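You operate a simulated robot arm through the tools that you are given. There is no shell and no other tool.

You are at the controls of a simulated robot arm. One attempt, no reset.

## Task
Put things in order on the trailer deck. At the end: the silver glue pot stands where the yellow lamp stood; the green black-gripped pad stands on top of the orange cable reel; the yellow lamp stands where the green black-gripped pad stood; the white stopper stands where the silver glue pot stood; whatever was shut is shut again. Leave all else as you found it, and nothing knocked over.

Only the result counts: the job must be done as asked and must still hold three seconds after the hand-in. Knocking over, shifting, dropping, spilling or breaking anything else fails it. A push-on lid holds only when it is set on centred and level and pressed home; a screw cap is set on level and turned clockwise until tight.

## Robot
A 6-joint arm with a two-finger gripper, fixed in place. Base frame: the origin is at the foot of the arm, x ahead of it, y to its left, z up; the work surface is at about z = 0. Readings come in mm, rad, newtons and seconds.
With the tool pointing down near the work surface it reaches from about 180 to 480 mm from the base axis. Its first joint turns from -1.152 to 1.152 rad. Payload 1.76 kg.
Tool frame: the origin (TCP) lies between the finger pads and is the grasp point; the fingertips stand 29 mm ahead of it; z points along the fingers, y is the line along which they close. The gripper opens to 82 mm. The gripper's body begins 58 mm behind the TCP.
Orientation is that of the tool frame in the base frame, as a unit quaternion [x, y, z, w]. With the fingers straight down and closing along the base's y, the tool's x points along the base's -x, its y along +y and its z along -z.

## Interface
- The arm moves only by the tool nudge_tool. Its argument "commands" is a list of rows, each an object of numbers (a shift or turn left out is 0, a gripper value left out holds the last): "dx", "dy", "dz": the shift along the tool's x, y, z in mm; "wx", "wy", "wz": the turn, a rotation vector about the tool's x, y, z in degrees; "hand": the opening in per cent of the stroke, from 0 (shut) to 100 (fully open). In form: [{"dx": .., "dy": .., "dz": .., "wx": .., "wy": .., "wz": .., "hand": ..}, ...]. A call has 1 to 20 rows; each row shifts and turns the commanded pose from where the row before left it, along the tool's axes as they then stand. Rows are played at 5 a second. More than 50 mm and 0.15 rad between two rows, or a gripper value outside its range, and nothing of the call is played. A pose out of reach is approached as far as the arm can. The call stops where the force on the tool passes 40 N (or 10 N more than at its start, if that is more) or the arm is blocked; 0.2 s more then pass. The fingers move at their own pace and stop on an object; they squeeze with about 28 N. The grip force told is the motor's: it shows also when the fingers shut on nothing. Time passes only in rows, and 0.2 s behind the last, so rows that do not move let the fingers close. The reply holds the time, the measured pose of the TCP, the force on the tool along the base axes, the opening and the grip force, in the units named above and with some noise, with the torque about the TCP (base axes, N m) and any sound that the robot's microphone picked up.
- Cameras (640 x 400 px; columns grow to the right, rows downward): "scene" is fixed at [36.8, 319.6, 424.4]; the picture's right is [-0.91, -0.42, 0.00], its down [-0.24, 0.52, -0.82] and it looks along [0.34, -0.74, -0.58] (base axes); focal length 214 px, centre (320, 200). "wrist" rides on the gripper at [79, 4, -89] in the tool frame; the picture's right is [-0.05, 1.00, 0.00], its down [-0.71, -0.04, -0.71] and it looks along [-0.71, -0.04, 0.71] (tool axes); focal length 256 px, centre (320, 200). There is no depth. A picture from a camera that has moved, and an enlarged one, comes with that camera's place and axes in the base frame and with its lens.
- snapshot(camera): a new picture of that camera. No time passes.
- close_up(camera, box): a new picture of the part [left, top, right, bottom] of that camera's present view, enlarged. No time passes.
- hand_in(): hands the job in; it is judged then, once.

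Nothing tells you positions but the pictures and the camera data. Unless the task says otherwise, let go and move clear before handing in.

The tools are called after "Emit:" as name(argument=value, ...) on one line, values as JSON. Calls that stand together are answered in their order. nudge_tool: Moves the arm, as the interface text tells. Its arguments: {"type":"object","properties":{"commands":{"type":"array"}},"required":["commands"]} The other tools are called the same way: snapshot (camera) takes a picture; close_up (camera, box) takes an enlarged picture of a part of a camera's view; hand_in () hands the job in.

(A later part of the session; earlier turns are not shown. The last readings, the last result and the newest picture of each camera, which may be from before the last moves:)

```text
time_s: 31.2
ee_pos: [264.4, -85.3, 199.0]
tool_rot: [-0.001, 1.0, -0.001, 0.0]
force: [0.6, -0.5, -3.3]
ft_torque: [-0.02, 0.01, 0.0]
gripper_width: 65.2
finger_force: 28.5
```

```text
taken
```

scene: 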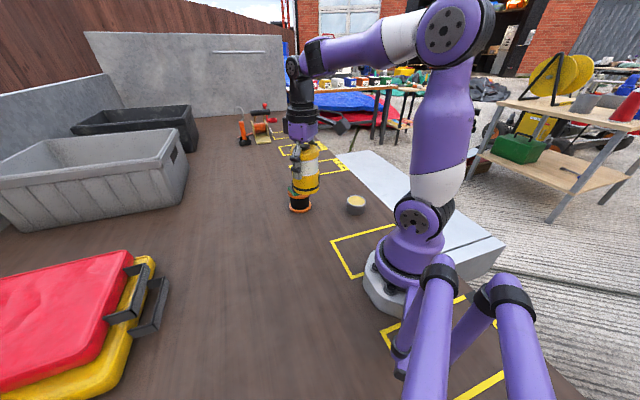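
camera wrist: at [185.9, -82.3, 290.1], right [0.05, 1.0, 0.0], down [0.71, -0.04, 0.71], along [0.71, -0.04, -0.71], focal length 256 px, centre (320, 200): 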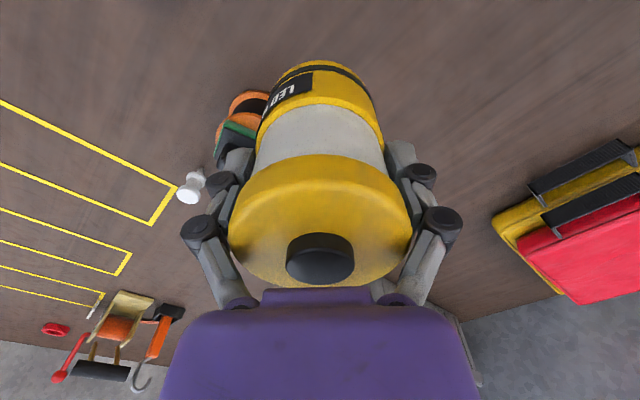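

The lamp is held well. I'll carry on to the pad's old place at (264,-318).

Emit:
nudge_tool(commands=[{"dy": -33}, {"dy": -33}, {"dy": -33}, {"dy": -33}, {"dy": -33}, {"dy": -33}, {"dy": -34}, {"dz": 30}, {"dz": 30}, {"dz": 30}, {"dz": 20}, {}, {}])

Emit:
nudge_tool(commands=[{}])

Emit:
snapshot(camera="wrist")

Emit:
close_up(camera="scene", box=[280, 130, 400, 205])

```text
time_s: 34.0
ee_pos: [270.6, -318.0, 88.1]
tool_rot: [0.0, 1.0, 0.0, 0.001]
force: [-0.9, -0.3, -2.8]
ft_torque: [0.0, 0.0, -0.01]
gripper_width: 65.2
finger_force: 28.3
```

```text
time_s: 34.4
ee_pos: [270.1, -318.6, 88.6]
tool_rot: [0.0, 1.0, 0.0, 0.0]
force: [0.0, 0.2, -3.1]
ft_torque: [0.03, 0.0, 0.0]
gripper_width: 65.5
finger_force: 28.2
```

```text
taken
camera wrist: at [190.6, -315.1, 178.2], right [0.05, 1.0, 0.0], down [0.71, -0.04, 0.71], along [0.71, -0.04, -0.71], focal length 256 px, centre (320, 200)
```

wrist: 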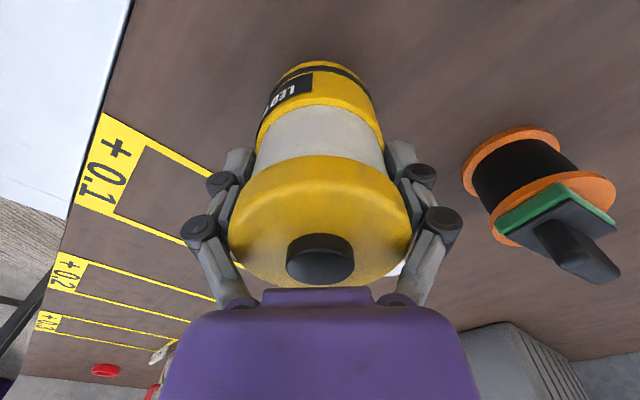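

```text
5.33 times, centred on (340, 168) of scene
camera zoom: at [36.8, 319.6, 424.4], right [-0.91, -0.42, 0.0], down [-0.24, 0.52, -0.82], along [0.34, -0.74, -0.58], focal length 1144 px, centre (213, 373)
```

zoom: 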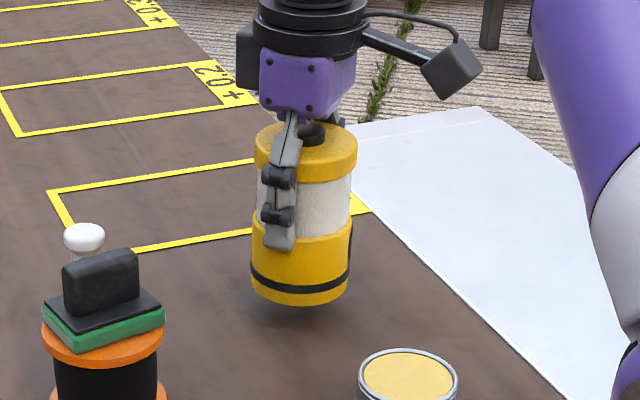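

The pose reads x = 270, so the arm has drifted, and the scene picture agrees. I'll correct back to x = 264 before lowering.

Emit:
nudge_tool(commands=[{"dx": 3, "dy": 0.2}, {"dx": 3}, {}, {}])

Emit:
nudge_tool(commands=[{}])

Emit:
close_up(camera="scene", box=[280, 130, 400, 205])

```text
time_s: 35.4
ee_pos: [262.5, -318.5, 88.0]
tool_rot: [0.0, 1.0, 0.0, 0.0]
force: [0.2, -0.9, -3.9]
ft_torque: [0.0, 0.04, -0.03]
gripper_width: 65.1
finger_force: 28.1
```

```text
time_s: 35.8
ee_pos: [263.3, -318.6, 88.4]
tool_rot: [0.0, 1.0, 0.0, 0.0]
force: [-0.7, -0.2, -3.6]
ft_torque: [0.0, 0.0, 0.0]
gripper_width: 65.4
finger_force: 27.8
```

```text
5.33 times, centred on (340, 168) of scene
camera zoom: at [36.8, 319.6, 424.4], right [-0.91, -0.42, 0.0], down [-0.24, 0.52, -0.82], along [0.34, -0.74, -0.58], focal length 1144 px, centre (213, 373)
```

zoom: 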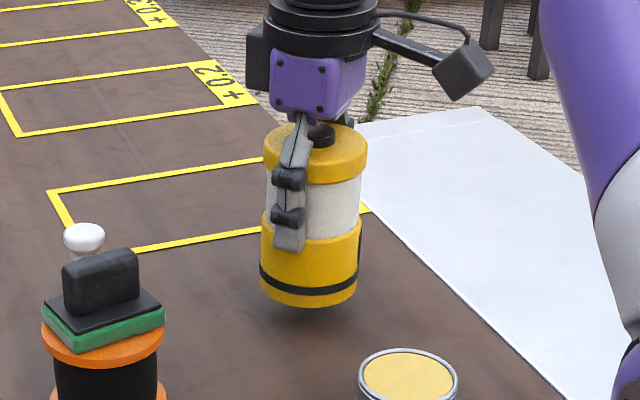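

The lamp is now within about 1 mm of the target. I'll lower it until it touches the deck.

Emit:
nudge_tool(commands=[{"dx": -0.5, "dz": 8}, {"dz": 7}, {"dz": 3}, {"dz": 2}, {}])

Emit:
nudge_tool(commands=[{"dz": 1}, {}])

```text
time_s: 37.0
ee_pos: [262.5, -320.4, 68.4]
tool_rot: [0.0, 1.0, -0.001, 0.0]
force: [-0.2, -0.5, -3.3]
ft_torque: [0.01, -0.03, -0.01]
gripper_width: 65.4
finger_force: 27.8
```

```text
time_s: 37.6
ee_pos: [262.4, -319.8, 68.6]
tool_rot: [0.0, 1.0, -0.001, 0.001]
force: [0.3, -0.4, -4.2]
ft_torque: [-0.02, -0.01, -0.03]
gripper_width: 65.3
finger_force: 28.5
```

Emit:
nudge_tool(commands=[{"dx": -1.4, "dy": 1.6}, {"dz": 1}, {}])

Emit:
nudge_tool(commands=[{"dz": 1}, {}])

Emit:
close_up(camera="scene", box=[280, 130, 400, 205])

```text
time_s: 38.4
ee_pos: [265.5, -317.4, 68.9]
tool_rot: [0.001, 1.0, 0.0, 0.0]
force: [-0.9, 0.1, -4.2]
ft_torque: [0.01, -0.02, -0.01]
gripper_width: 65.4
finger_force: 28.1
```

```text
time_s: 39.0
ee_pos: [264.2, -318.8, 66.5]
tool_rot: [0.0, 1.0, 0.001, 0.0]
force: [-0.1, -0.4, -2.8]
ft_torque: [-0.01, 0.01, 0.01]
gripper_width: 65.1
finger_force: 27.5
```

```text
5.33 times, centred on (340, 168) of scene
camera zoom: at [36.8, 319.6, 424.4], right [-0.91, -0.42, 0.0], down [-0.24, 0.52, -0.82], along [0.34, -0.74, -0.58], focal length 1144 px, centre (213, 373)
```

zoom: 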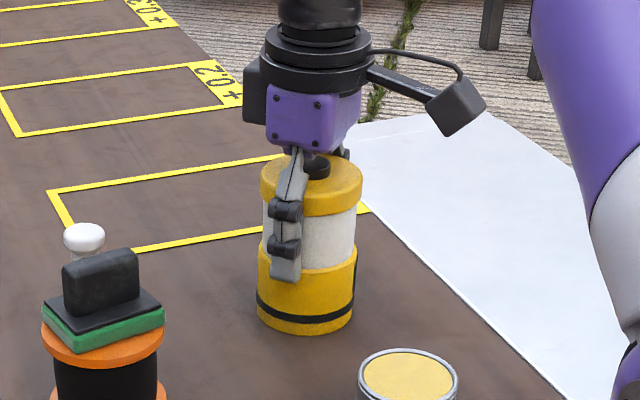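

Emit:
nudge_tool(commands=[{"dz": 1}, {}])

Emit:
nudge_tool(commands=[{"dz": 0.7}, {}])

```text
time_s: 39.6
ee_pos: [263.6, -318.1, 66.4]
tool_rot: [-0.001, 1.0, 0.0, 0.0]
force: [2.4, 2.0, 4.6]
ft_torque: [0.21, 0.12, -0.05]
gripper_width: 65.3
finger_force: 28.1
```

```text
time_s: 40.2
ee_pos: [263.6, -318.2, 65.6]
tool_rot: [0.001, 1.0, -0.001, 0.002]
force: [-1.1, 2.3, 23.2]
ft_torque: [0.17, 0.37, 0.01]
gripper_width: 65.3
finger_force: 28.0
```

The lamp is on the deck. I'll ease off, open and rise straight up.

Emit:
nudge_tool(commands=[{"dz": -0.6}, {"hand": 85}, {"hand": 100}, {}, {"dz": -10}, {"dz": -20}, {"dz": -30}, {"dz": -40}, {"dz": -40}, {"dz": -40}, {}])

Emit:
snapshot(camera="wrist")

Emit:
close_up(camera="scene", box=[260, 130, 400, 217])

```text
time_s: 42.6
ee_pos: [261.8, -315.9, 244.6]
tool_rot: [0.0, 1.0, 0.0, 0.0]
force: [0.2, 0.1, -1.4]
ft_torque: [0.01, -0.01, 0.01]
gripper_width: 82.1
finger_force: 0.0
```

```text
taken
camera wrist: at [183.7, -311.9, 334.9], right [0.05, 1.0, 0.0], down [0.71, -0.04, 0.71], along [0.71, -0.04, -0.71], focal length 256 px, centre (320, 200)
```

wrist: 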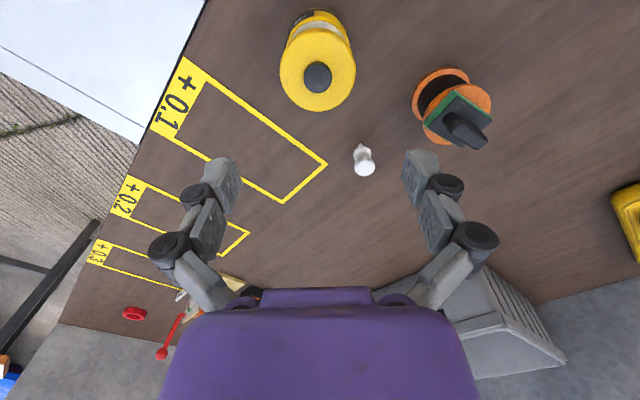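

```text
4.57 times, centred on (330, 174) of scene
camera zoom: at [36.8, 319.6, 424.4], right [-0.91, -0.42, 0.0], down [-0.24, 0.52, -0.82], along [0.34, -0.74, -0.58], focal length 980 px, centre (274, 321)
```

zoom: 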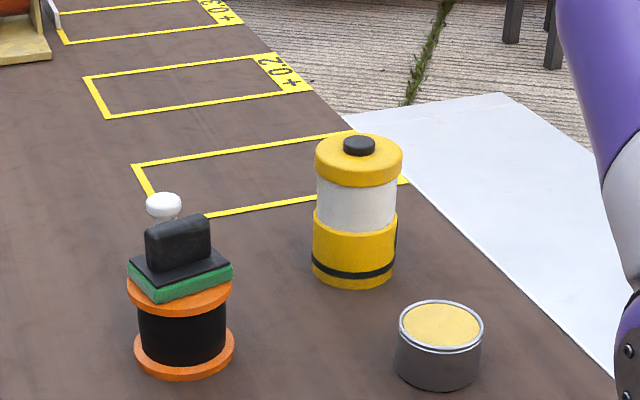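

The lamp stands upright in the pad's old place. Next is the glue pot, so I'll move over it.

Emit:
nudge_tool(commands=[{"dx": 26, "dy": 24, "dz": 10}, {"dx": 26, "dy": 24, "dz": 10}, {"dx": 26, "dy": 24, "dz": 10}, {"dx": 26, "dy": 24, "dz": 10}, {}, {}])

Emit:
nudge_tool(commands=[{}])

Emit:
snapshot(camera="wrist")

Emit:
close_up(camera="wrist", box=[256, 10, 384, 90])

```text
time_s: 44.0
ee_pos: [157.2, -222.2, 203.9]
tool_rot: [0.0, 1.0, 0.001, 0.0]
force: [-0.7, 0.3, -0.3]
ft_torque: [0.01, -0.02, -0.04]
gripper_width: 81.9
finger_force: 0.2
```

```text
time_s: 44.4
ee_pos: [158.5, -221.7, 204.8]
tool_rot: [0.0, 1.0, 0.0, -0.001]
force: [0.0, 0.1, -0.4]
ft_torque: [0.01, -0.03, -0.04]
gripper_width: 82.0
finger_force: 0.0
```

```text
taken
camera wrist: at [78.8, -217.3, 295.0], right [0.05, 1.0, 0.0], down [0.71, -0.04, 0.71], along [0.71, -0.04, -0.71], focal length 256 px, centre (320, 200)
```

wrist: 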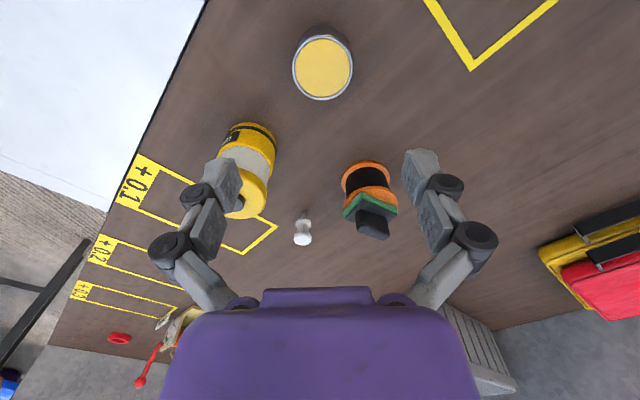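

```text
5.00 times, centred on (320, 50) of wrist
camera zoom: at [78.8, -217.3, 295.0], right [0.05, 1.0, 0.0], down [0.71, -0.04, 0.71], along [0.71, -0.04, -0.71], focal length 1280 px, centre (320, 950)
```

zoom: 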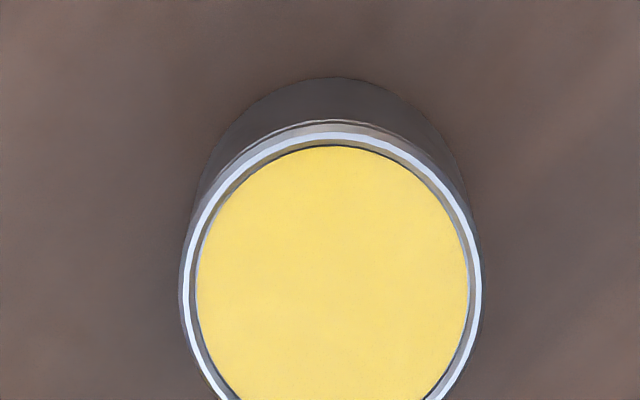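

The pot's place is about (163,-219.6). I'll centre over it, go down to z = 90 and check.

Emit:
nudge_tool(commands=[{"dx": -5.2, "dy": 1.9}, {"dz": 40}, {"dz": 40}, {"dz": 34}, {}, {}])

Emit:
snapshot(camera="wrist")

Emit:
close_up(camera="wrist", box=[200, 30, 440, 180])

```text
time_s: 45.8
ee_pos: [165.1, -220.0, 88.9]
tool_rot: [0.0, 1.0, 0.0, -0.001]
force: [1.4, 0.2, 0.3]
ft_torque: [-0.01, 0.0, -0.03]
gripper_width: 81.8
finger_force: 0.1
```

```text
taken
camera wrist: at [86.3, -215.9, 178.8], right [0.05, 1.0, 0.0], down [0.71, -0.04, 0.71], along [0.71, -0.04, -0.71], focal length 256 px, centre (320, 200)
```

wrist: 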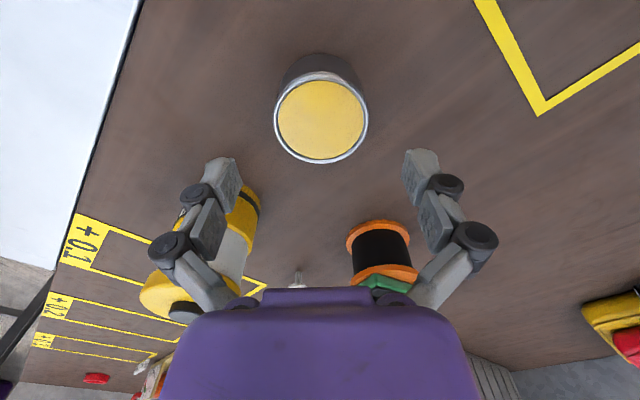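

```text
2.67 times, centred on (320, 105) of wrist
camera zoom: at [86.3, -215.9, 178.8], right [0.05, 1.0, 0.0], down [0.71, -0.04, 0.71], along [0.71, -0.04, -0.71], focal length 683 px, centre (320, 453)
```

zoom: 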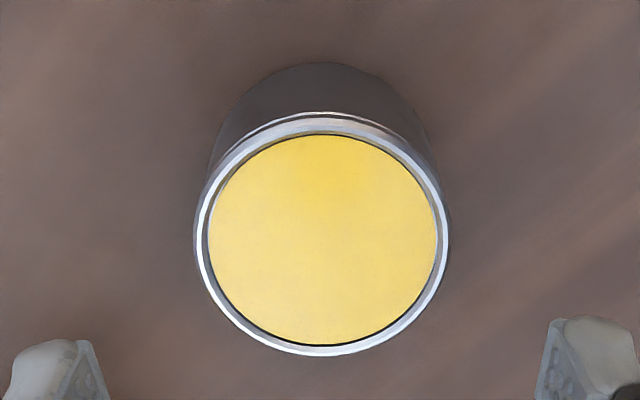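

The pot is centred to within 2 mm. I'll correct that, go down until the fingertips are about 5 mm above the deck, and grip.

Emit:
nudge_tool(commands=[{"dx": 1.8, "dy": 0.5}, {"dz": 20}, {"dz": 20}, {"dz": 10}, {"dz": 5}, {}])

Emit:
snapshot(camera="wrist")

```text
time_s: 47.2
ee_pos: [163.0, -221.1, 35.2]
tool_rot: [0.0, 1.0, -0.001, 0.0]
force: [0.3, -0.3, 0.4]
ft_torque: [-0.02, -0.02, 0.04]
gripper_width: 82.0
finger_force: 0.0
```

```text
taken
camera wrist: at [84.2, -215.8, 125.5], right [0.05, 1.0, 0.0], down [0.71, -0.04, 0.71], along [0.71, -0.04, -0.71], focal length 256 px, centre (320, 200)
```

wrist: 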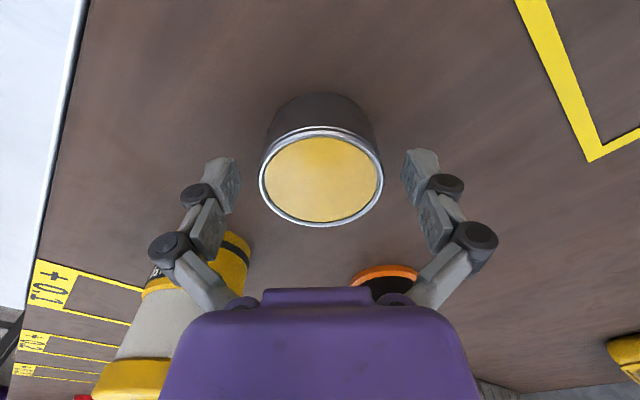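

Emit:
nudge_tool(commands=[{"hand": 80}, {"hand": 65}, {"hand": 50}, {}, {}])

Emit:
nudge_tool(commands=[{"dz": -1}, {"dz": -2}, {"dz": -5}, {"dz": -7}, {}])

Emit:
snapshot(camera="wrist")

Emit:
close_up(camera="scene", box=[280, 140, 400, 215])

```text
time_s: 48.4
ee_pos: [162.0, -219.3, 36.2]
tool_rot: [0.0, 1.0, 0.0, 0.0]
force: [-2.0, 7.5, 15.1]
ft_torque: [0.23, 0.12, -0.04]
gripper_width: 57.1
finger_force: 28.7
```

```text
time_s: 49.6
ee_pos: [162.0, -219.3, 52.7]
tool_rot: [-0.001, 1.0, 0.0, 0.0]
force: [0.3, 0.3, -2.9]
ft_torque: [0.01, 0.01, 0.0]
gripper_width: 57.1
finger_force: 28.4
```

```text
taken
camera wrist: at [84.0, -215.2, 142.1], right [0.05, 1.0, 0.0], down [0.71, -0.04, 0.71], along [0.71, -0.04, -0.71], focal length 256 px, centre (320, 200)
```

wrist: 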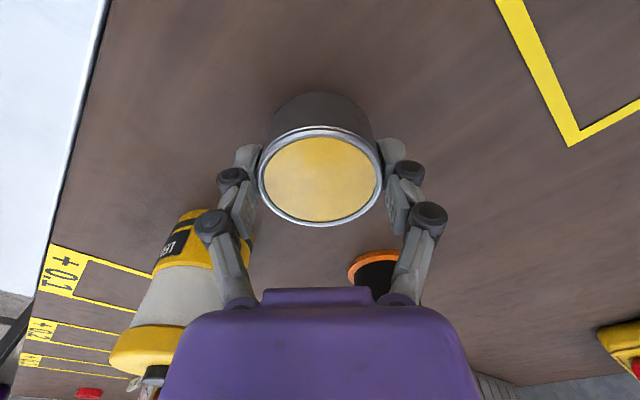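

```text
5.33 times, centred on (340, 178) of scene
camera zoom: at [36.8, 319.6, 424.4], right [-0.91, -0.42, 0.0], down [-0.24, 0.52, -0.82], along [0.34, -0.74, -0.58], focal length 1144 px, centre (213, 320)
```

zoom: 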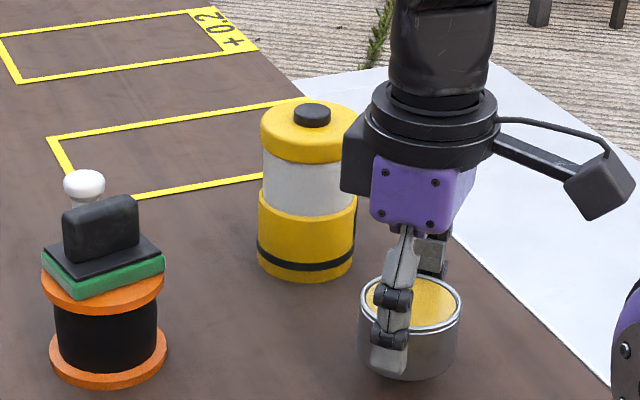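

The pot is lifted, level and centred. I'll raise it and carry it smoothly in an arc round to the lamp's old place.

Emit:
nudge_tool(commands=[{"dz": -10}, {"dz": -20}, {"dz": -25}, {"dz": -25}, {"dz": -25}, {"dz": -15}, {"dz": -5}, {"dx": -9, "dy": 10}, {"dx": -18, "dy": 20}, {"dx": -18, "dy": 20}, {"dx": -18, "dy": 20}, {"dx": -18, "dy": 20}, {"dx": -18, "dy": 20}, {"dx": -9, "dy": 24}, {"dy": 28}, {"dy": 28}, {"dy": 28}, {"dy": 28}, {"dy": 20}, {"dy": 10}])

Emit:
snapshot(camera="wrist")

```text
time_s: 53.8
ee_pos: [269.1, 56.7, 175.9]
tool_rot: [0.0, 1.0, 0.001, -0.001]
force: [-0.5, 0.3, -3.2]
ft_torque: [0.01, -0.02, 0.0]
gripper_width: 57.4
finger_force: 27.5
```

```text
taken
camera wrist: at [190.4, 60.4, 265.9], right [0.05, 1.0, 0.0], down [0.71, -0.04, 0.71], along [0.71, -0.04, -0.71], focal length 256 px, centre (320, 200)
```

wrist: 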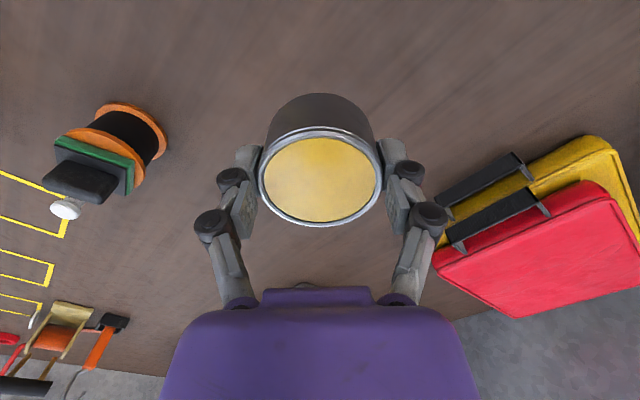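

Emit:
nudge_tool(commands=[{"dx": 5, "dy": 10.6}, {"dx": 10, "dy": 21.2}, {"dx": 10, "dy": 21.2}, {"dx": 10, "dy": 21.2}, {"dx": 10, "dy": 21.2}, {"dx": 10, "dy": 21.2}, {"dx": 10, "dy": 21.2}, {"dx": 10, "dy": 21.2}, {"dx": 10, "dy": 21.2}, {"dx": 5, "dy": 10.6}, {"dz": 15}, {"dz": 25}, {"dz": 25}, {"dz": 25}, {"dz": 15}, {"dz": 10}, {}, {}])

Emit:
nudge_tool(commands=[{}])

Emit:
snapshot(camera="wrist")

Emit:
snapshot(camera="scene")

```text
time_s: 57.6
ee_pos: [180.7, 246.8, 61.5]
tool_rot: [-0.001, 1.0, 0.0, 0.0]
force: [-0.1, -0.8, -3.6]
ft_torque: [-0.03, 0.01, 0.04]
gripper_width: 57.3
finger_force: 27.2
```

```text
time_s: 58.0
ee_pos: [180.8, 247.5, 61.5]
tool_rot: [0.0, 1.0, 0.0, 0.0]
force: [0.1, -0.2, -4.0]
ft_torque: [0.0, -0.01, 0.01]
gripper_width: 57.5
finger_force: 28.3
```

```text
taken
camera wrist: at [102.1, 251.3, 151.5], right [0.05, 1.0, 0.0], down [0.71, -0.04, 0.71], along [0.71, -0.04, -0.71], focal length 256 px, centre (320, 200)
```

wrist: 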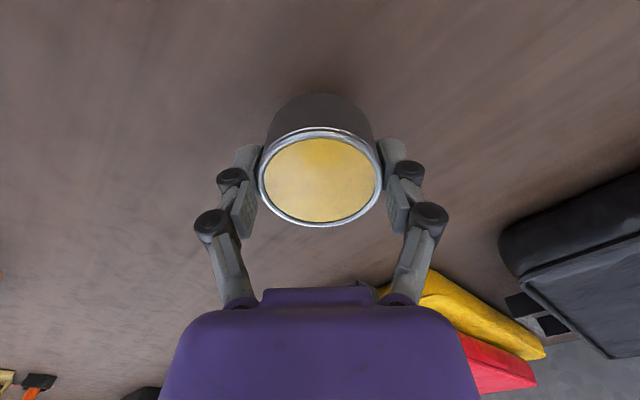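

```text
taken
```

scene: 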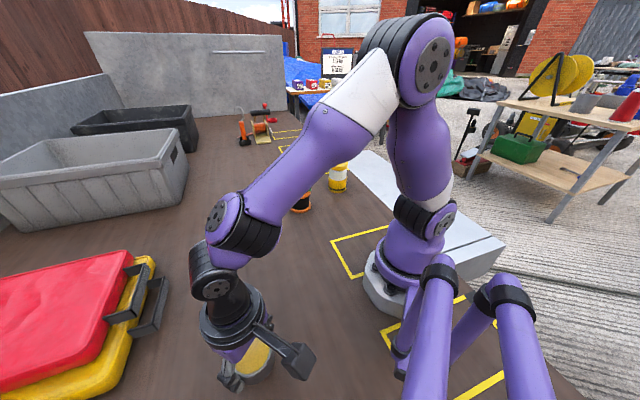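

I'm at (180.8,247.2), so I'll correct x by -1.7 and lower toward the deck.

Emit:
nudge_tool(commands=[{"dx": 1.7, "dz": 6}, {"dz": 7}, {"dz": 6}, {"dz": 3}, {}])

Emit:
nudge_tool(commands=[{"dz": 1}, {}])

```text
time_s: 59.2
ee_pos: [179.8, 247.9, 39.3]
tool_rot: [0.0, 1.0, 0.0, 0.0]
force: [-0.2, -0.3, -4.2]
ft_torque: [0.02, -0.02, 0.03]
gripper_width: 57.2
finger_force: 28.4
```

```text
time_s: 59.8
ee_pos: [178.8, 248.3, 39.2]
tool_rot: [0.0, 1.0, 0.0, 0.0]
force: [0.3, -0.4, -2.6]
ft_torque: [0.0, -0.01, 0.0]
gripper_width: 57.4
finger_force: 27.9
```

Emit:
nudge_tool(commands=[{"dz": 1, "dy": -0.6}, {}])

Emit:
nudge_tool(commands=[{"dz": 1}, {}])

Emit:
nudge_tool(commands=[{"dz": 0.7}, {}])

```text
time_s: 60.4
ee_pos: [178.7, 247.5, 36.5]
tool_rot: [0.0, 1.0, 0.0, 0.0]
force: [0.4, 0.5, -3.1]
ft_torque: [-0.01, 0.0, 0.01]
gripper_width: 57.1
finger_force: 27.9
```

```text
time_s: 61.0
ee_pos: [178.3, 247.3, 34.8]
tool_rot: [0.0, 1.0, 0.0, 0.0]
force: [0.5, 0.2, -3.2]
ft_torque: [-0.02, -0.03, 0.02]
gripper_width: 57.5
finger_force: 28.4
```

```text
time_s: 61.6
ee_pos: [178.2, 247.0, 35.9]
tool_rot: [-0.001, 1.0, 0.0, -0.001]
force: [0.2, -1.0, 0.7]
ft_torque: [-0.01, 0.03, -0.03]
gripper_width: 57.1
finger_force: 28.2
```

The load is coming off, so the pot is touching. I'll go half a millimetre further, then let go and rise.

Emit:
nudge_tool(commands=[{"dz": 0.4}, {}])

Emit:
nudge_tool(commands=[{"hand": 75}, {"hand": 85}, {"hand": 100}, {}, {"dz": -8}, {"dz": -15}, {"dz": -25}, {"dz": -35}, {"dz": -40}, {"dz": -40}, {}])

Emit:
snapshot(camera="wrist")

Emit:
snapshot(camera="scene")

```text
time_s: 62.2
ee_pos: [178.2, 247.8, 36.5]
tool_rot: [-0.001, 1.0, 0.0, 0.0]
force: [-4.3, 1.0, 7.2]
ft_torque: [-0.1, 0.01, -0.08]
gripper_width: 57.1
finger_force: 27.9
```

```text
time_s: 64.6
ee_pos: [179.7, 245.4, 201.6]
tool_rot: [0.001, 1.0, 0.0, 0.0]
force: [-0.4, 0.2, -0.1]
ft_torque: [0.0, -0.01, -0.04]
gripper_width: 82.0
finger_force: 0.0
```

```text
taken
camera wrist: at [101.3, 249.1, 291.9], right [0.05, 1.0, 0.0], down [0.71, -0.04, 0.71], along [0.71, -0.04, -0.71], focal length 256 px, centre (320, 200)
```

wrist: 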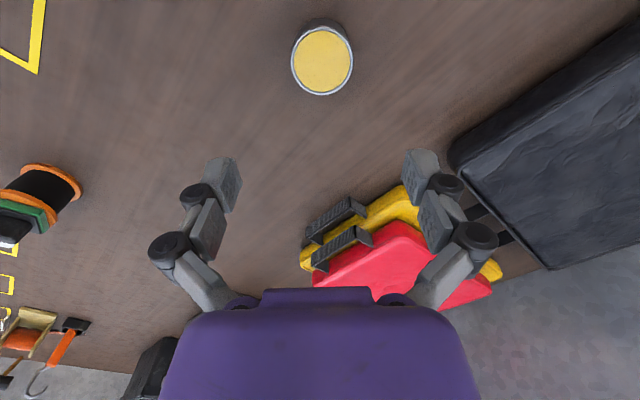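

```text
taken
```

scene: 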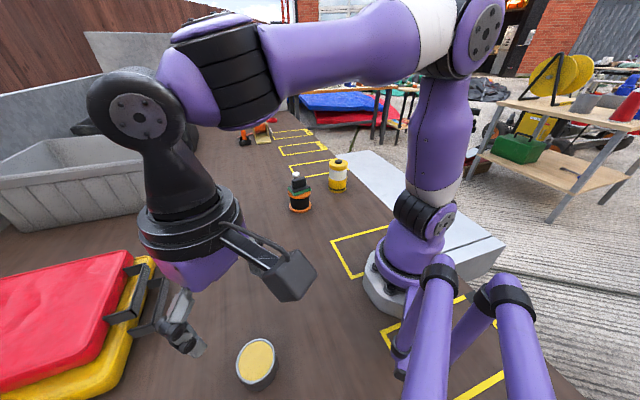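

The pot now stands in the lamp's old place. Last is the white stopper, so I'll swing back round and look at it.

Emit:
nudge_tool(commands=[{"dx": -17, "dy": -35}, {"dx": -17, "dy": -35}, {"dx": -17, "dy": -35}, {"dx": -17, "dy": -35}, {"dx": -17, "dy": -35}, {"dx": -17, "dy": -35}, {"dx": -17, "dy": -35}, {"dx": -4.5, "dy": -36}, {"dx": -4.5, "dy": -36}, {"dx": -4.5, "dy": -36}, {"dx": -4.5, "dy": -36}, {"dx": -4.5, "dy": -36}, {"dx": -4.5, "dy": -36}, {"dx": -4.5, "dy": -36}, {}, {}])

Emit:
nudge_tool(commands=[{}])

Emit:
snapshot(camera="wrist")

Emit:
snapshot(camera="scene")

```text
time_s: 68.0
ee_pos: [331.5, -252.2, 196.3]
tool_rot: [0.0, 1.0, 0.0, 0.0]
force: [0.0, -0.4, 0.4]
ft_torque: [0.03, 0.0, 0.02]
gripper_width: 81.8
finger_force: 0.1
```

```text
time_s: 68.4
ee_pos: [331.0, -252.0, 196.0]
tool_rot: [0.0, 1.0, 0.0, 0.0]
force: [0.8, -0.2, -0.1]
ft_torque: [-0.01, 0.01, -0.02]
gripper_width: 82.0
finger_force: 0.1
```

```text
taken
camera wrist: at [252.0, -248.8, 286.0], right [0.05, 1.0, 0.0], down [0.71, -0.04, 0.71], along [0.71, -0.04, -0.71], focal length 256 px, centre (320, 200)
```

wrist: 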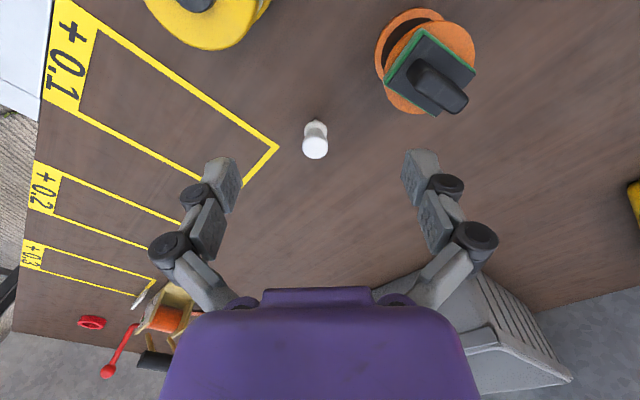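

```text
taken
```

scene: 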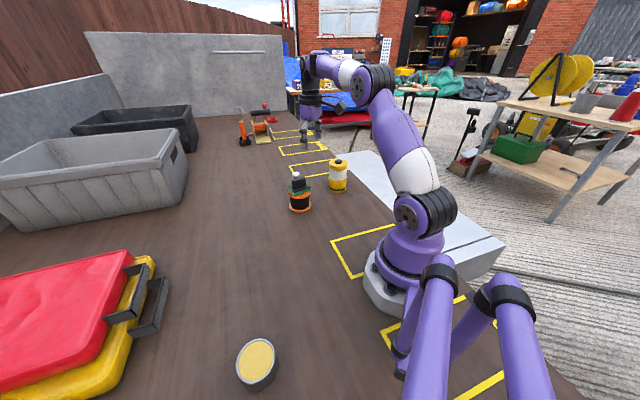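

Emit:
close_up(camera="wrist", box=[276, 110, 356, 160])

Emit:
close_up(camera="scene", box=[270, 150, 350, 200])

```text
8.00 times, centred on (316, 135) of wrist
camera zoom: at [252.0, -248.8, 286.0], right [0.05, 1.0, 0.0], down [0.71, -0.04, 0.71], along [0.71, -0.04, -0.71], focal length 2048 px, centre (352, 720)
```

zoom: 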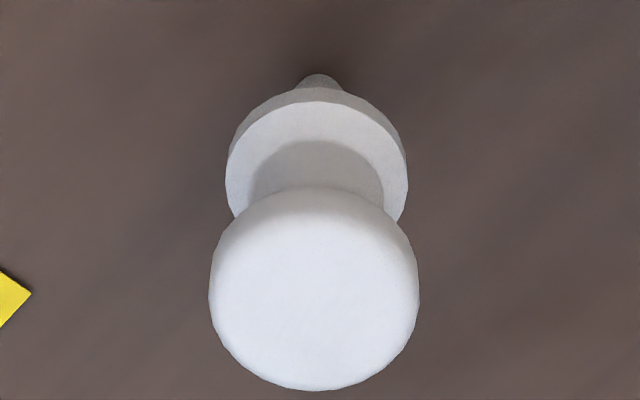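

```text
8.00 times, centred on (310, 175) of scene
camera zoom: at [36.8, 319.6, 424.4], right [-0.91, -0.42, 0.0], down [-0.24, 0.52, -0.82], along [0.34, -0.74, -0.58], focal length 1716 px, centre (400, 400)
```

zoom: 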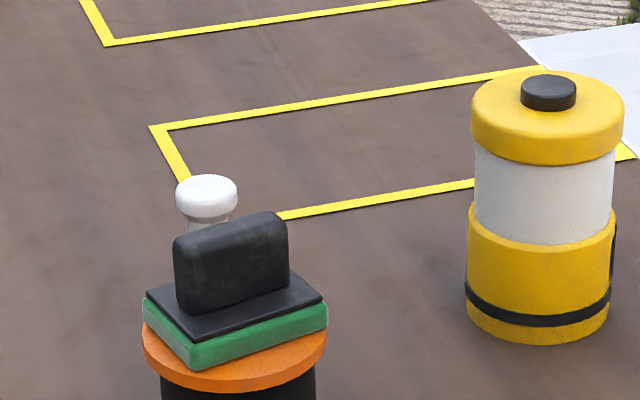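

The stopper's stem stands at about (404.6,-261.4), its head about 28 mm wide and its top at about z = 60. I'll move above it and check that the arm reaches.

Emit:
nudge_tool(commands=[{"dx": -25, "dy": -3.1, "dz": 20}, {"dx": -25, "dy": -3.1, "dz": 20}, {"dx": -23.4, "dy": -3.1, "dz": 30}, {}, {}])

Emit:
nudge_tool(commands=[{}])

Emit:
snapshot(camera="wrist")

Emit:
close_up(camera="wrist", box=[256, 60, 384, 140])

```text
time_s: 69.6
ee_pos: [386.3, -262.2, 136.0]
tool_rot: [0.0, 1.0, 0.001, 0.001]
force: [0.3, -0.3, 0.4]
ft_torque: [-0.02, 0.01, -0.01]
gripper_width: 81.9
finger_force: 0.1
out of reach, approached as far as the arm can: row 3
```

```text
time_s: 70.0
ee_pos: [386.2, -262.5, 135.7]
tool_rot: [0.0, 1.0, 0.0, -0.001]
force: [0.7, -0.4, -1.0]
ft_torque: [0.0, 0.02, -0.01]
gripper_width: 82.3
finger_force: 0.2
```

```text
taken
camera wrist: at [307.7, -257.7, 225.1], right [0.05, 1.0, 0.0], down [0.71, -0.04, 0.71], along [0.71, -0.04, -0.71], focal length 256 px, centre (320, 200)
```

wrist: 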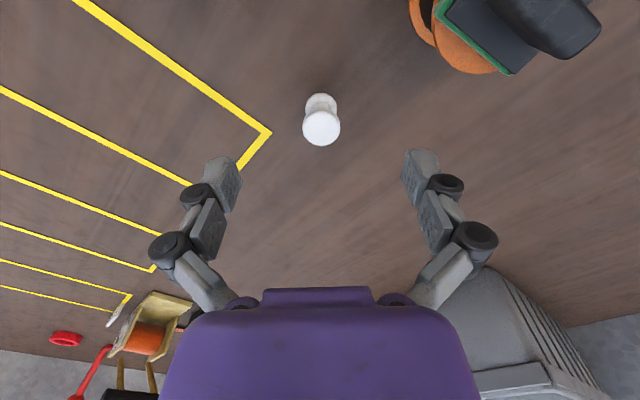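

```text
5.00 times, centred on (320, 100) of wrist
camera zoom: at [307.7, -257.7, 225.1], right [0.05, 1.0, 0.0], down [0.71, -0.04, 0.71], along [0.71, -0.04, -0.71], focal length 1280 px, centre (320, 700)
```

zoom: 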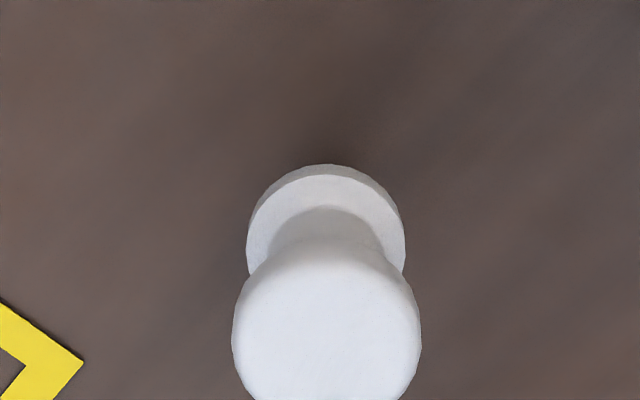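

The vertical pose over the stopper is just out of reach. I'll pull back and tilt the gripper outward by 12°, which keeps the finger pads vertical. Then I can come down short of the stopper and slide the open fingers around it.

Emit:
nudge_tool(commands=[{"dx": 20}, {"dx": 20}, {}, {}])

Emit:
nudge_tool(commands=[{"wy": -4}, {"wy": -4}, {"wy": -4}, {}, {}])

Emit:
snapshot(camera="wrist")

```text
time_s: 71.0
ee_pos: [348.2, -261.2, 136.2]
tool_rot: [0.0, 1.0, 0.001, 0.0]
force: [-0.4, 0.0, -0.6]
ft_torque: [0.04, -0.02, 0.01]
gripper_width: 82.1
finger_force: 0.1
```

```text
time_s: 72.2
ee_pos: [347.3, -260.1, 135.7]
tool_rot: [0.0, 0.995, 0.0, 0.105]
force: [-0.3, 0.9, -0.8]
ft_torque: [0.02, -0.01, 0.01]
gripper_width: 81.8
finger_force: 0.0
```

```text
taken
camera wrist: at [251.5, -256.5, 207.6], right [0.05, 1.0, 0.01], down [0.54, -0.04, 0.84], along [0.84, -0.04, -0.54], focal length 256 px, centre (320, 200)
```

wrist: 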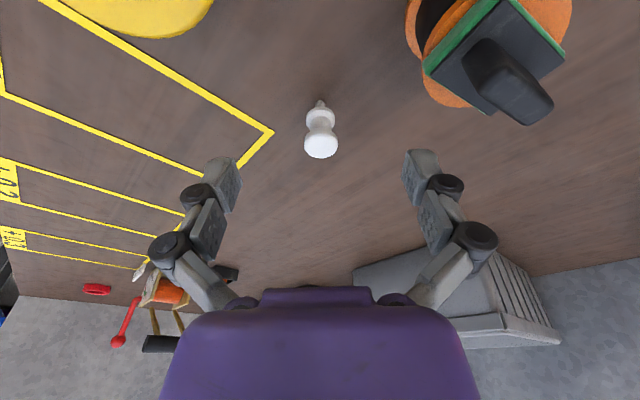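

The stopper lies straight ahead between the fingers. I'll narrow the opening to about 48 mm to keep clear of the pad, then come down short of the stopper.

Emit:
nudge_tool(commands=[{"hand": 58}, {"dx": 4.2, "dz": 20}, {"dx": 4.2, "dz": 20}, {"dx": 4.2, "dz": 20}, {"dx": 3.4, "dz": 16}, {}, {}])

Emit:
snapshot(camera="wrist")

Emit:
close_up(camera="scene", box=[250, 110, 370, 215])

```text
time_s: 73.8
ee_pos: [346.2, -259.8, 57.7]
tool_rot: [0.0, 0.995, 0.0, 0.105]
force: [0.2, -0.2, 1.0]
ft_torque: [-0.01, -0.05, -0.04]
gripper_width: 47.5
finger_force: 0.1
```

```text
taken
camera wrist: at [251.3, -255.6, 128.8], right [0.05, 1.0, 0.01], down [0.54, -0.04, 0.84], along [0.84, -0.04, -0.54], focal length 256 px, centre (320, 200)
```

wrist: 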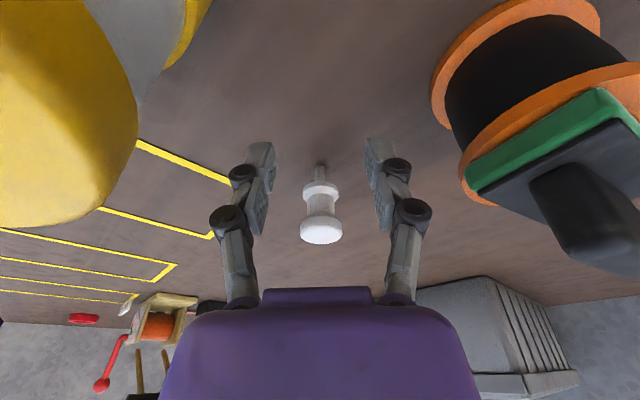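

```text
3.81 times, centred on (310, 162) of scene
camera zoom: at [36.8, 319.6, 424.4], right [-0.91, -0.42, 0.0], down [-0.24, 0.52, -0.82], along [0.34, -0.74, -0.58], focal length 817 px, centre (358, 343)
```

zoom: 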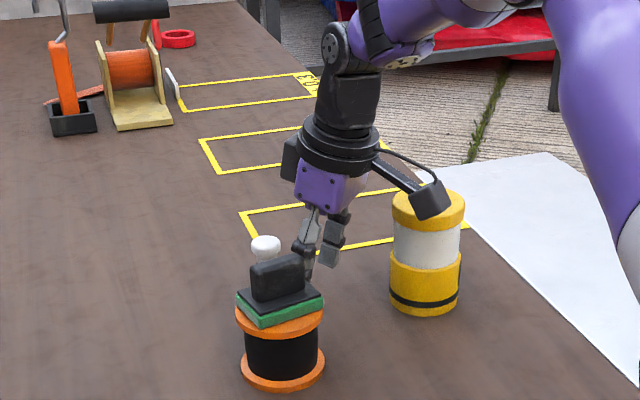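

Emit:
close_up(camera="wrist", box=[240, 140, 400, 250])

Emit:
nudge_tool(commands=[{}])

```text
3.64 times, centred on (320, 195) of wrist
camera zoom: at [251.3, -255.6, 128.8], right [0.05, 1.0, 0.01], down [0.54, -0.04, 0.84], along [0.84, -0.04, -0.54], focal length 931 px, centre (320, 218)
```

zoom: 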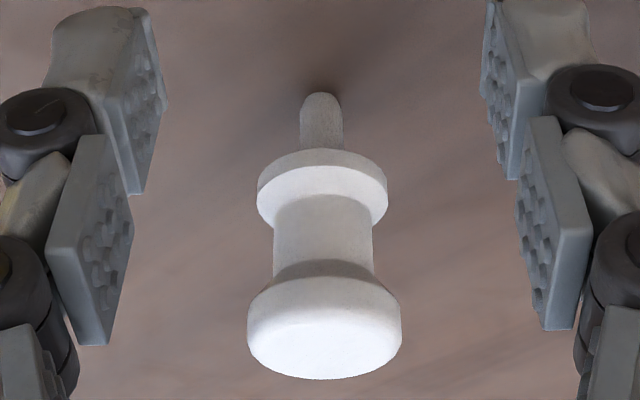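

```text
time_s: 74.2
ee_pos: [347.4, -259.9, 57.0]
tool_rot: [0.0, 0.994, 0.0, 0.105]
force: [1.0, 0.2, 0.1]
ft_torque: [0.05, 0.01, -0.02]
gripper_width: 47.6
finger_force: 0.1
```

The stopper sits about 3.5 mm to the right of the finger centre line and 58 mm ahead. I'll shift sideways, lower a bit and advance part way.

Emit:
nudge_tool(commands=[{"dy": -3.3}, {"dx": -10.8, "dz": 5.4}, {"dx": -10.8, "dz": 5.4}, {"dx": -10.8, "dz": 5.4}, {}, {}])

Emit:
close_up(camera="wrist", box=[200, 140, 440, 290])

Emit:
close_up(camera="scene", box=[250, 110, 370, 215])

```text
time_s: 75.6
ee_pos: [382.3, -262.9, 47.9]
tool_rot: [0.0, 0.995, 0.0, 0.105]
force: [-0.7, 0.4, -0.3]
ft_torque: [0.01, 0.04, 0.01]
gripper_width: 47.8
finger_force: 0.1
```

```text
2.67 times, centred on (320, 215) of wrist
camera zoom: at [286.1, -258.4, 119.8], right [0.05, 1.0, 0.01], down [0.54, -0.04, 0.84], along [0.84, -0.04, -0.55], focal length 683 px, centre (320, 160)
```

zoom: 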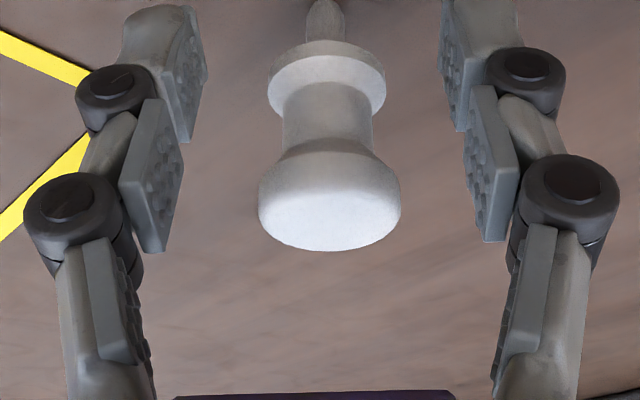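

```text
3.81 times, centred on (310, 162) of scene
camera zoom: at [36.8, 319.6, 424.4], right [-0.91, -0.42, 0.0], down [-0.24, 0.52, -0.82], along [0.34, -0.74, -0.58], focal length 817 px, centre (358, 343)
```

zoom: 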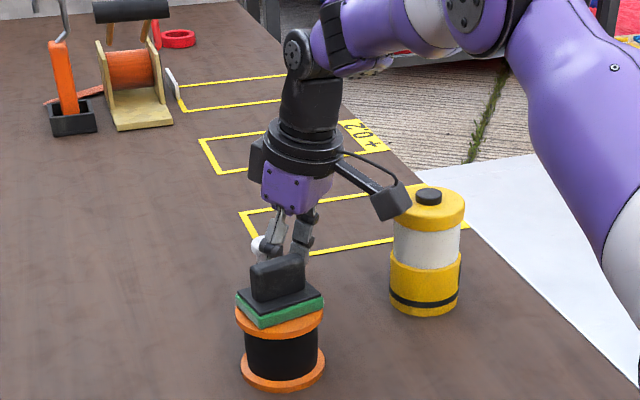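

The stopper is centred between the fingers. I'll advance the last 22 mm.

Emit:
nudge_tool(commands=[{"dx": -7.1, "dz": 1.5}, {"dx": -7.1, "dz": 1.5}, {"dx": -7.1, "dz": 1.5, "dy": -0.3}, {}, {}])

Emit:
close_up(camera="wrist", box=[200, 140, 440, 290])

```text
time_s: 76.8
ee_pos: [402.5, -262.8, 48.2]
tool_rot: [0.0, 0.994, 0.0, 0.105]
force: [0.3, 0.3, -0.4]
ft_torque: [0.04, 0.01, -0.02]
gripper_width: 47.3
finger_force: 0.1
```

```text
2.67 times, centred on (320, 215) of wrist
camera zoom: at [306.4, -258.8, 120.1], right [0.05, 1.0, 0.01], down [0.54, -0.04, 0.84], along [0.84, -0.04, -0.54], focal length 683 px, centre (320, 160)
```

zoom: 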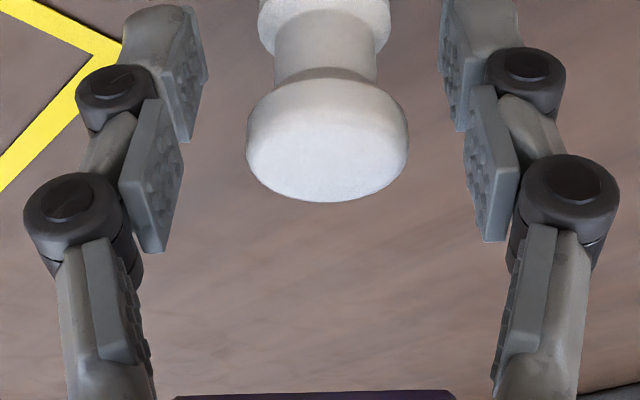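

The head is about 1 mm off centre. I'll correct that and close slowly.

Emit:
nudge_tool(commands=[{"dy": 0.8}, {}, {"hand": 48}, {"hand": 42}, {"hand": 38}, {"hand": 35}, {"hand": 32}, {"hand": 25}, {}, {}])

Emit:
close_up(camera="wrist", box=[200, 100, 440, 250])

```text
time_s: 79.0
ee_pos: [401.6, -262.9, 48.9]
tool_rot: [0.001, 0.995, -0.001, 0.105]
force: [0.3, 0.1, 0.7]
ft_torque: [0.02, -0.04, -0.01]
gripper_width: 23.9
finger_force: 28.0
```

```text
2.67 times, centred on (320, 175) of wrist
camera zoom: at [306.8, -258.4, 120.7], right [0.05, 1.0, 0.01], down [0.54, -0.04, 0.84], along [0.84, -0.04, -0.54], focal length 683 px, centre (320, 267)
```

zoom: 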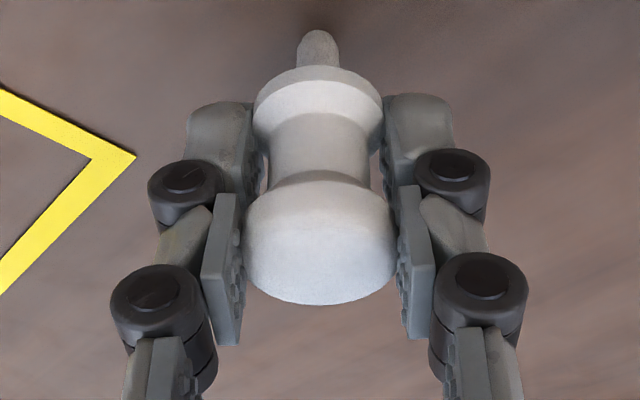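

The stopper is gripped at 24 mm and upright. I'll lift it straight up a little, then draw it inward while rising.

Emit:
nudge_tool(commands=[{"dx": -1.04, "dz": -4.9}, {"dx": -1.04, "dz": -4.9}, {"dx": -2.1, "dz": -9.8}, {"dx": -2.1, "dz": -9.8}, {}])

Emit:
close_up(camera="wrist", box=[200, 100, 440, 250])

Emit:
close_up(camera="scene", box=[250, 110, 370, 215])

```text
time_s: 80.2
ee_pos: [403.1, -262.3, 79.3]
tool_rot: [0.0, 0.994, 0.0, 0.105]
force: [0.2, 0.0, -1.2]
ft_torque: [0.03, -0.01, 0.03]
gripper_width: 24.1
finger_force: 28.2
```

```text
2.67 times, centred on (320, 175) of wrist
camera zoom: at [306.6, -258.2, 150.8], right [0.05, 1.0, 0.01], down [0.54, -0.04, 0.84], along [0.84, -0.04, -0.54], focal length 683 px, centre (320, 267)
```

zoom: 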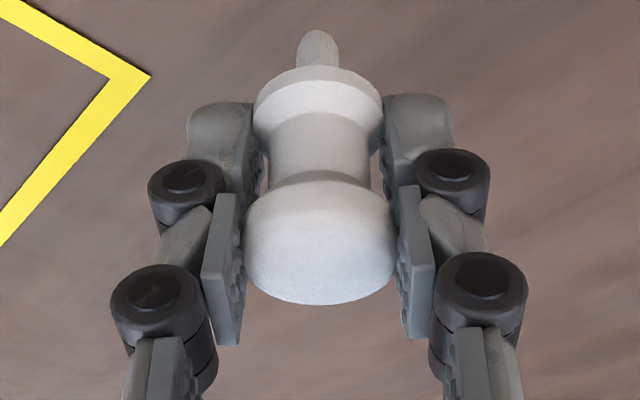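

```text
3.81 times, centred on (310, 162) of scene
camera zoom: at [36.8, 319.6, 424.4], right [-0.91, -0.42, 0.0], down [-0.24, 0.52, -0.82], along [0.34, -0.74, -0.58], focal length 817 px, centre (358, 343)
```

zoom: 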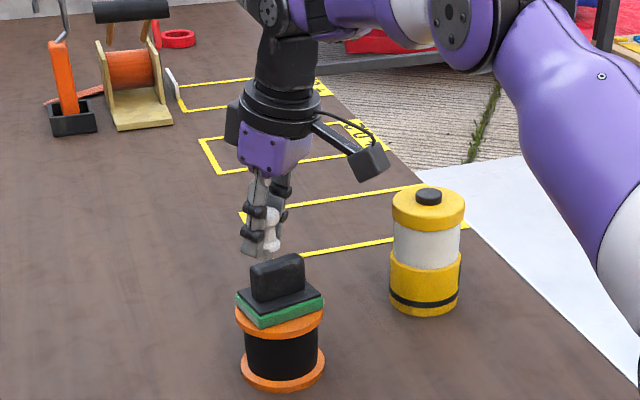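

The stopper is held securely and upright. I'll carry it over to the pot's old place.

Emit:
nudge_tool(commands=[{"dx": 16.2, "dz": -19.8}, {"dx": 16.2, "dz": -19.8}, {"dx": 16.2, "dz": -19.8}, {"dx": 16.2, "dz": -19.8}, {"dx": 16.2, "dz": -19.8}, {"dx": 16.2, "dz": -19.8}, {"dx": 19.4, "dy": 7.3, "dz": -4.1}, {"dx": 19.4, "dy": 7.3, "dz": -4.1}, {"dx": 19.4, "dy": 7.3, "dz": -4.1}, {"dx": 19.4, "dy": 7.3, "dz": -4.1}, {"dx": 19.4, "dy": 7.3, "dz": -4.1}, {"dx": 19.4, "dy": 7.3, "dz": -4.1}, {}, {}])

Emit:
snapshot(camera="wrist")

Emit:
snapshot(camera="scene")

```text
time_s: 83.2
ee_pos: [167.8, -217.5, 174.7]
tool_rot: [0.0, 0.995, -0.001, 0.104]
force: [-0.1, -0.1, -0.2]
ft_torque: [-0.02, 0.03, -0.01]
gripper_width: 24.1
finger_force: 27.8
out of reach, approached as far as the arm can: row 12
```

```text
taken
camera wrist: at [73.2, -214.3, 246.5], right [0.05, 1.0, 0.01], down [0.55, -0.04, 0.84], along [0.84, -0.04, -0.55], focal length 256 px, centre (320, 200)
```

wrist: 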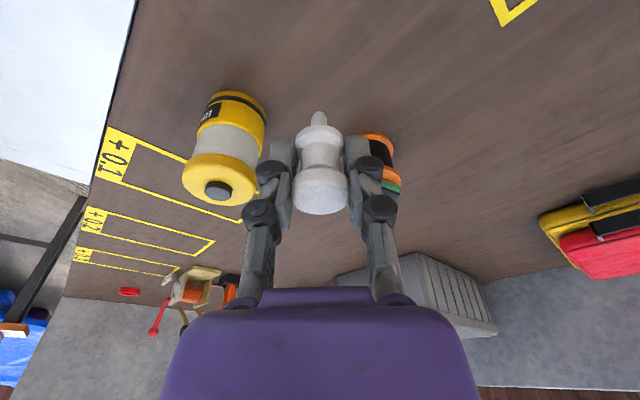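

```text
taken
```

scene: 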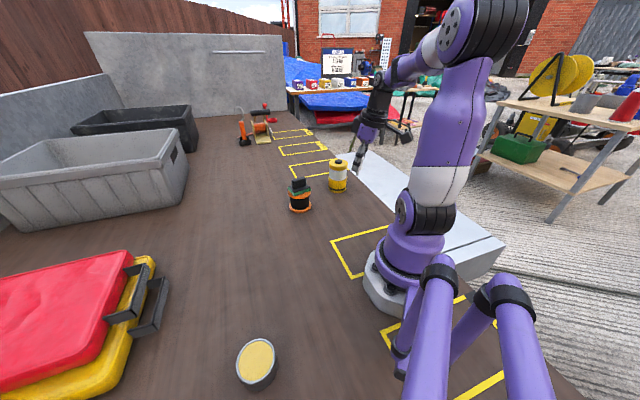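

The arm hit a joint limit because of the tilt direction. I'll turn the tool about the vertical, which keeps the stopper upright, until the tilt points radially outward.

Emit:
nudge_tool(commands=[{"wx": 1.663, "wz": 7.825}, {"wx": 1.663, "wz": 7.825}, {"wx": 1.663, "wz": 7.825}, {"wx": 1.663, "wz": 7.825}, {"wx": 1.663, "wz": 7.825}, {"wx": 1.663, "wz": 7.825}, {"wx": 1.663, "wz": 7.825}, {}, {}])

Emit:
nudge_tool(commands=[{}])

Emit:
snapshot(camera="wrist")

Emit:
close_up(camera="scene", box=[280, 100, 440, 240])

```text
time_s: 85.2
ee_pos: [168.0, -216.8, 173.6]
tool_rot: [0.467, 0.878, -0.048, 0.092]
force: [0.8, -1.0, -0.5]
ft_torque: [-0.02, 0.01, 0.0]
gripper_width: 23.9
finger_force: 27.9
```

```text
time_s: 85.6
ee_pos: [169.3, -215.9, 173.4]
tool_rot: [0.467, 0.878, -0.05, 0.092]
force: [0.2, 0.7, -0.2]
ft_torque: [-0.01, -0.02, 0.01]
gripper_width: 23.4
finger_force: 28.1
```

```text
taken
camera wrist: at [118.9, -135.2, 246.0], right [0.86, 0.52, 0.01], down [0.27, -0.47, 0.84], along [0.44, -0.72, -0.55], focal length 256 px, centre (320, 200)
```

wrist: 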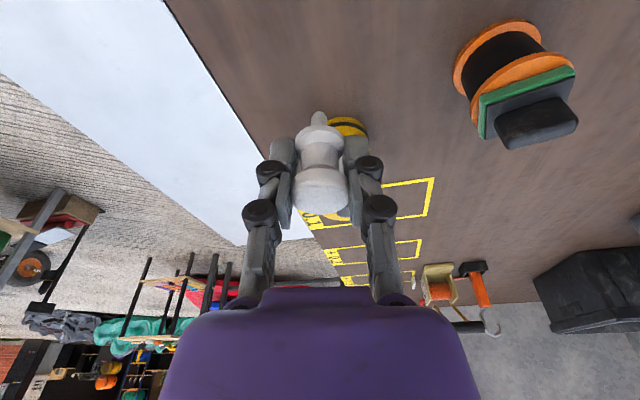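

```text
2.86 times, centred on (360, 170) of scene
camera zoom: at [36.8, 319.6, 424.4], right [-0.91, -0.42, 0.0], down [-0.24, 0.52, -0.82], along [0.34, -0.74, -0.58], focal length 613 px, centre (206, 286)
```

zoom: 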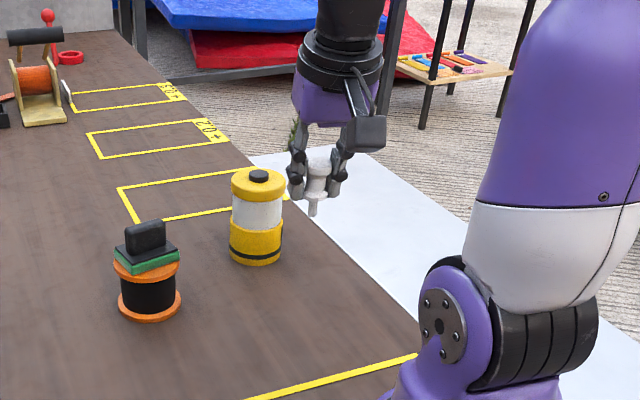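

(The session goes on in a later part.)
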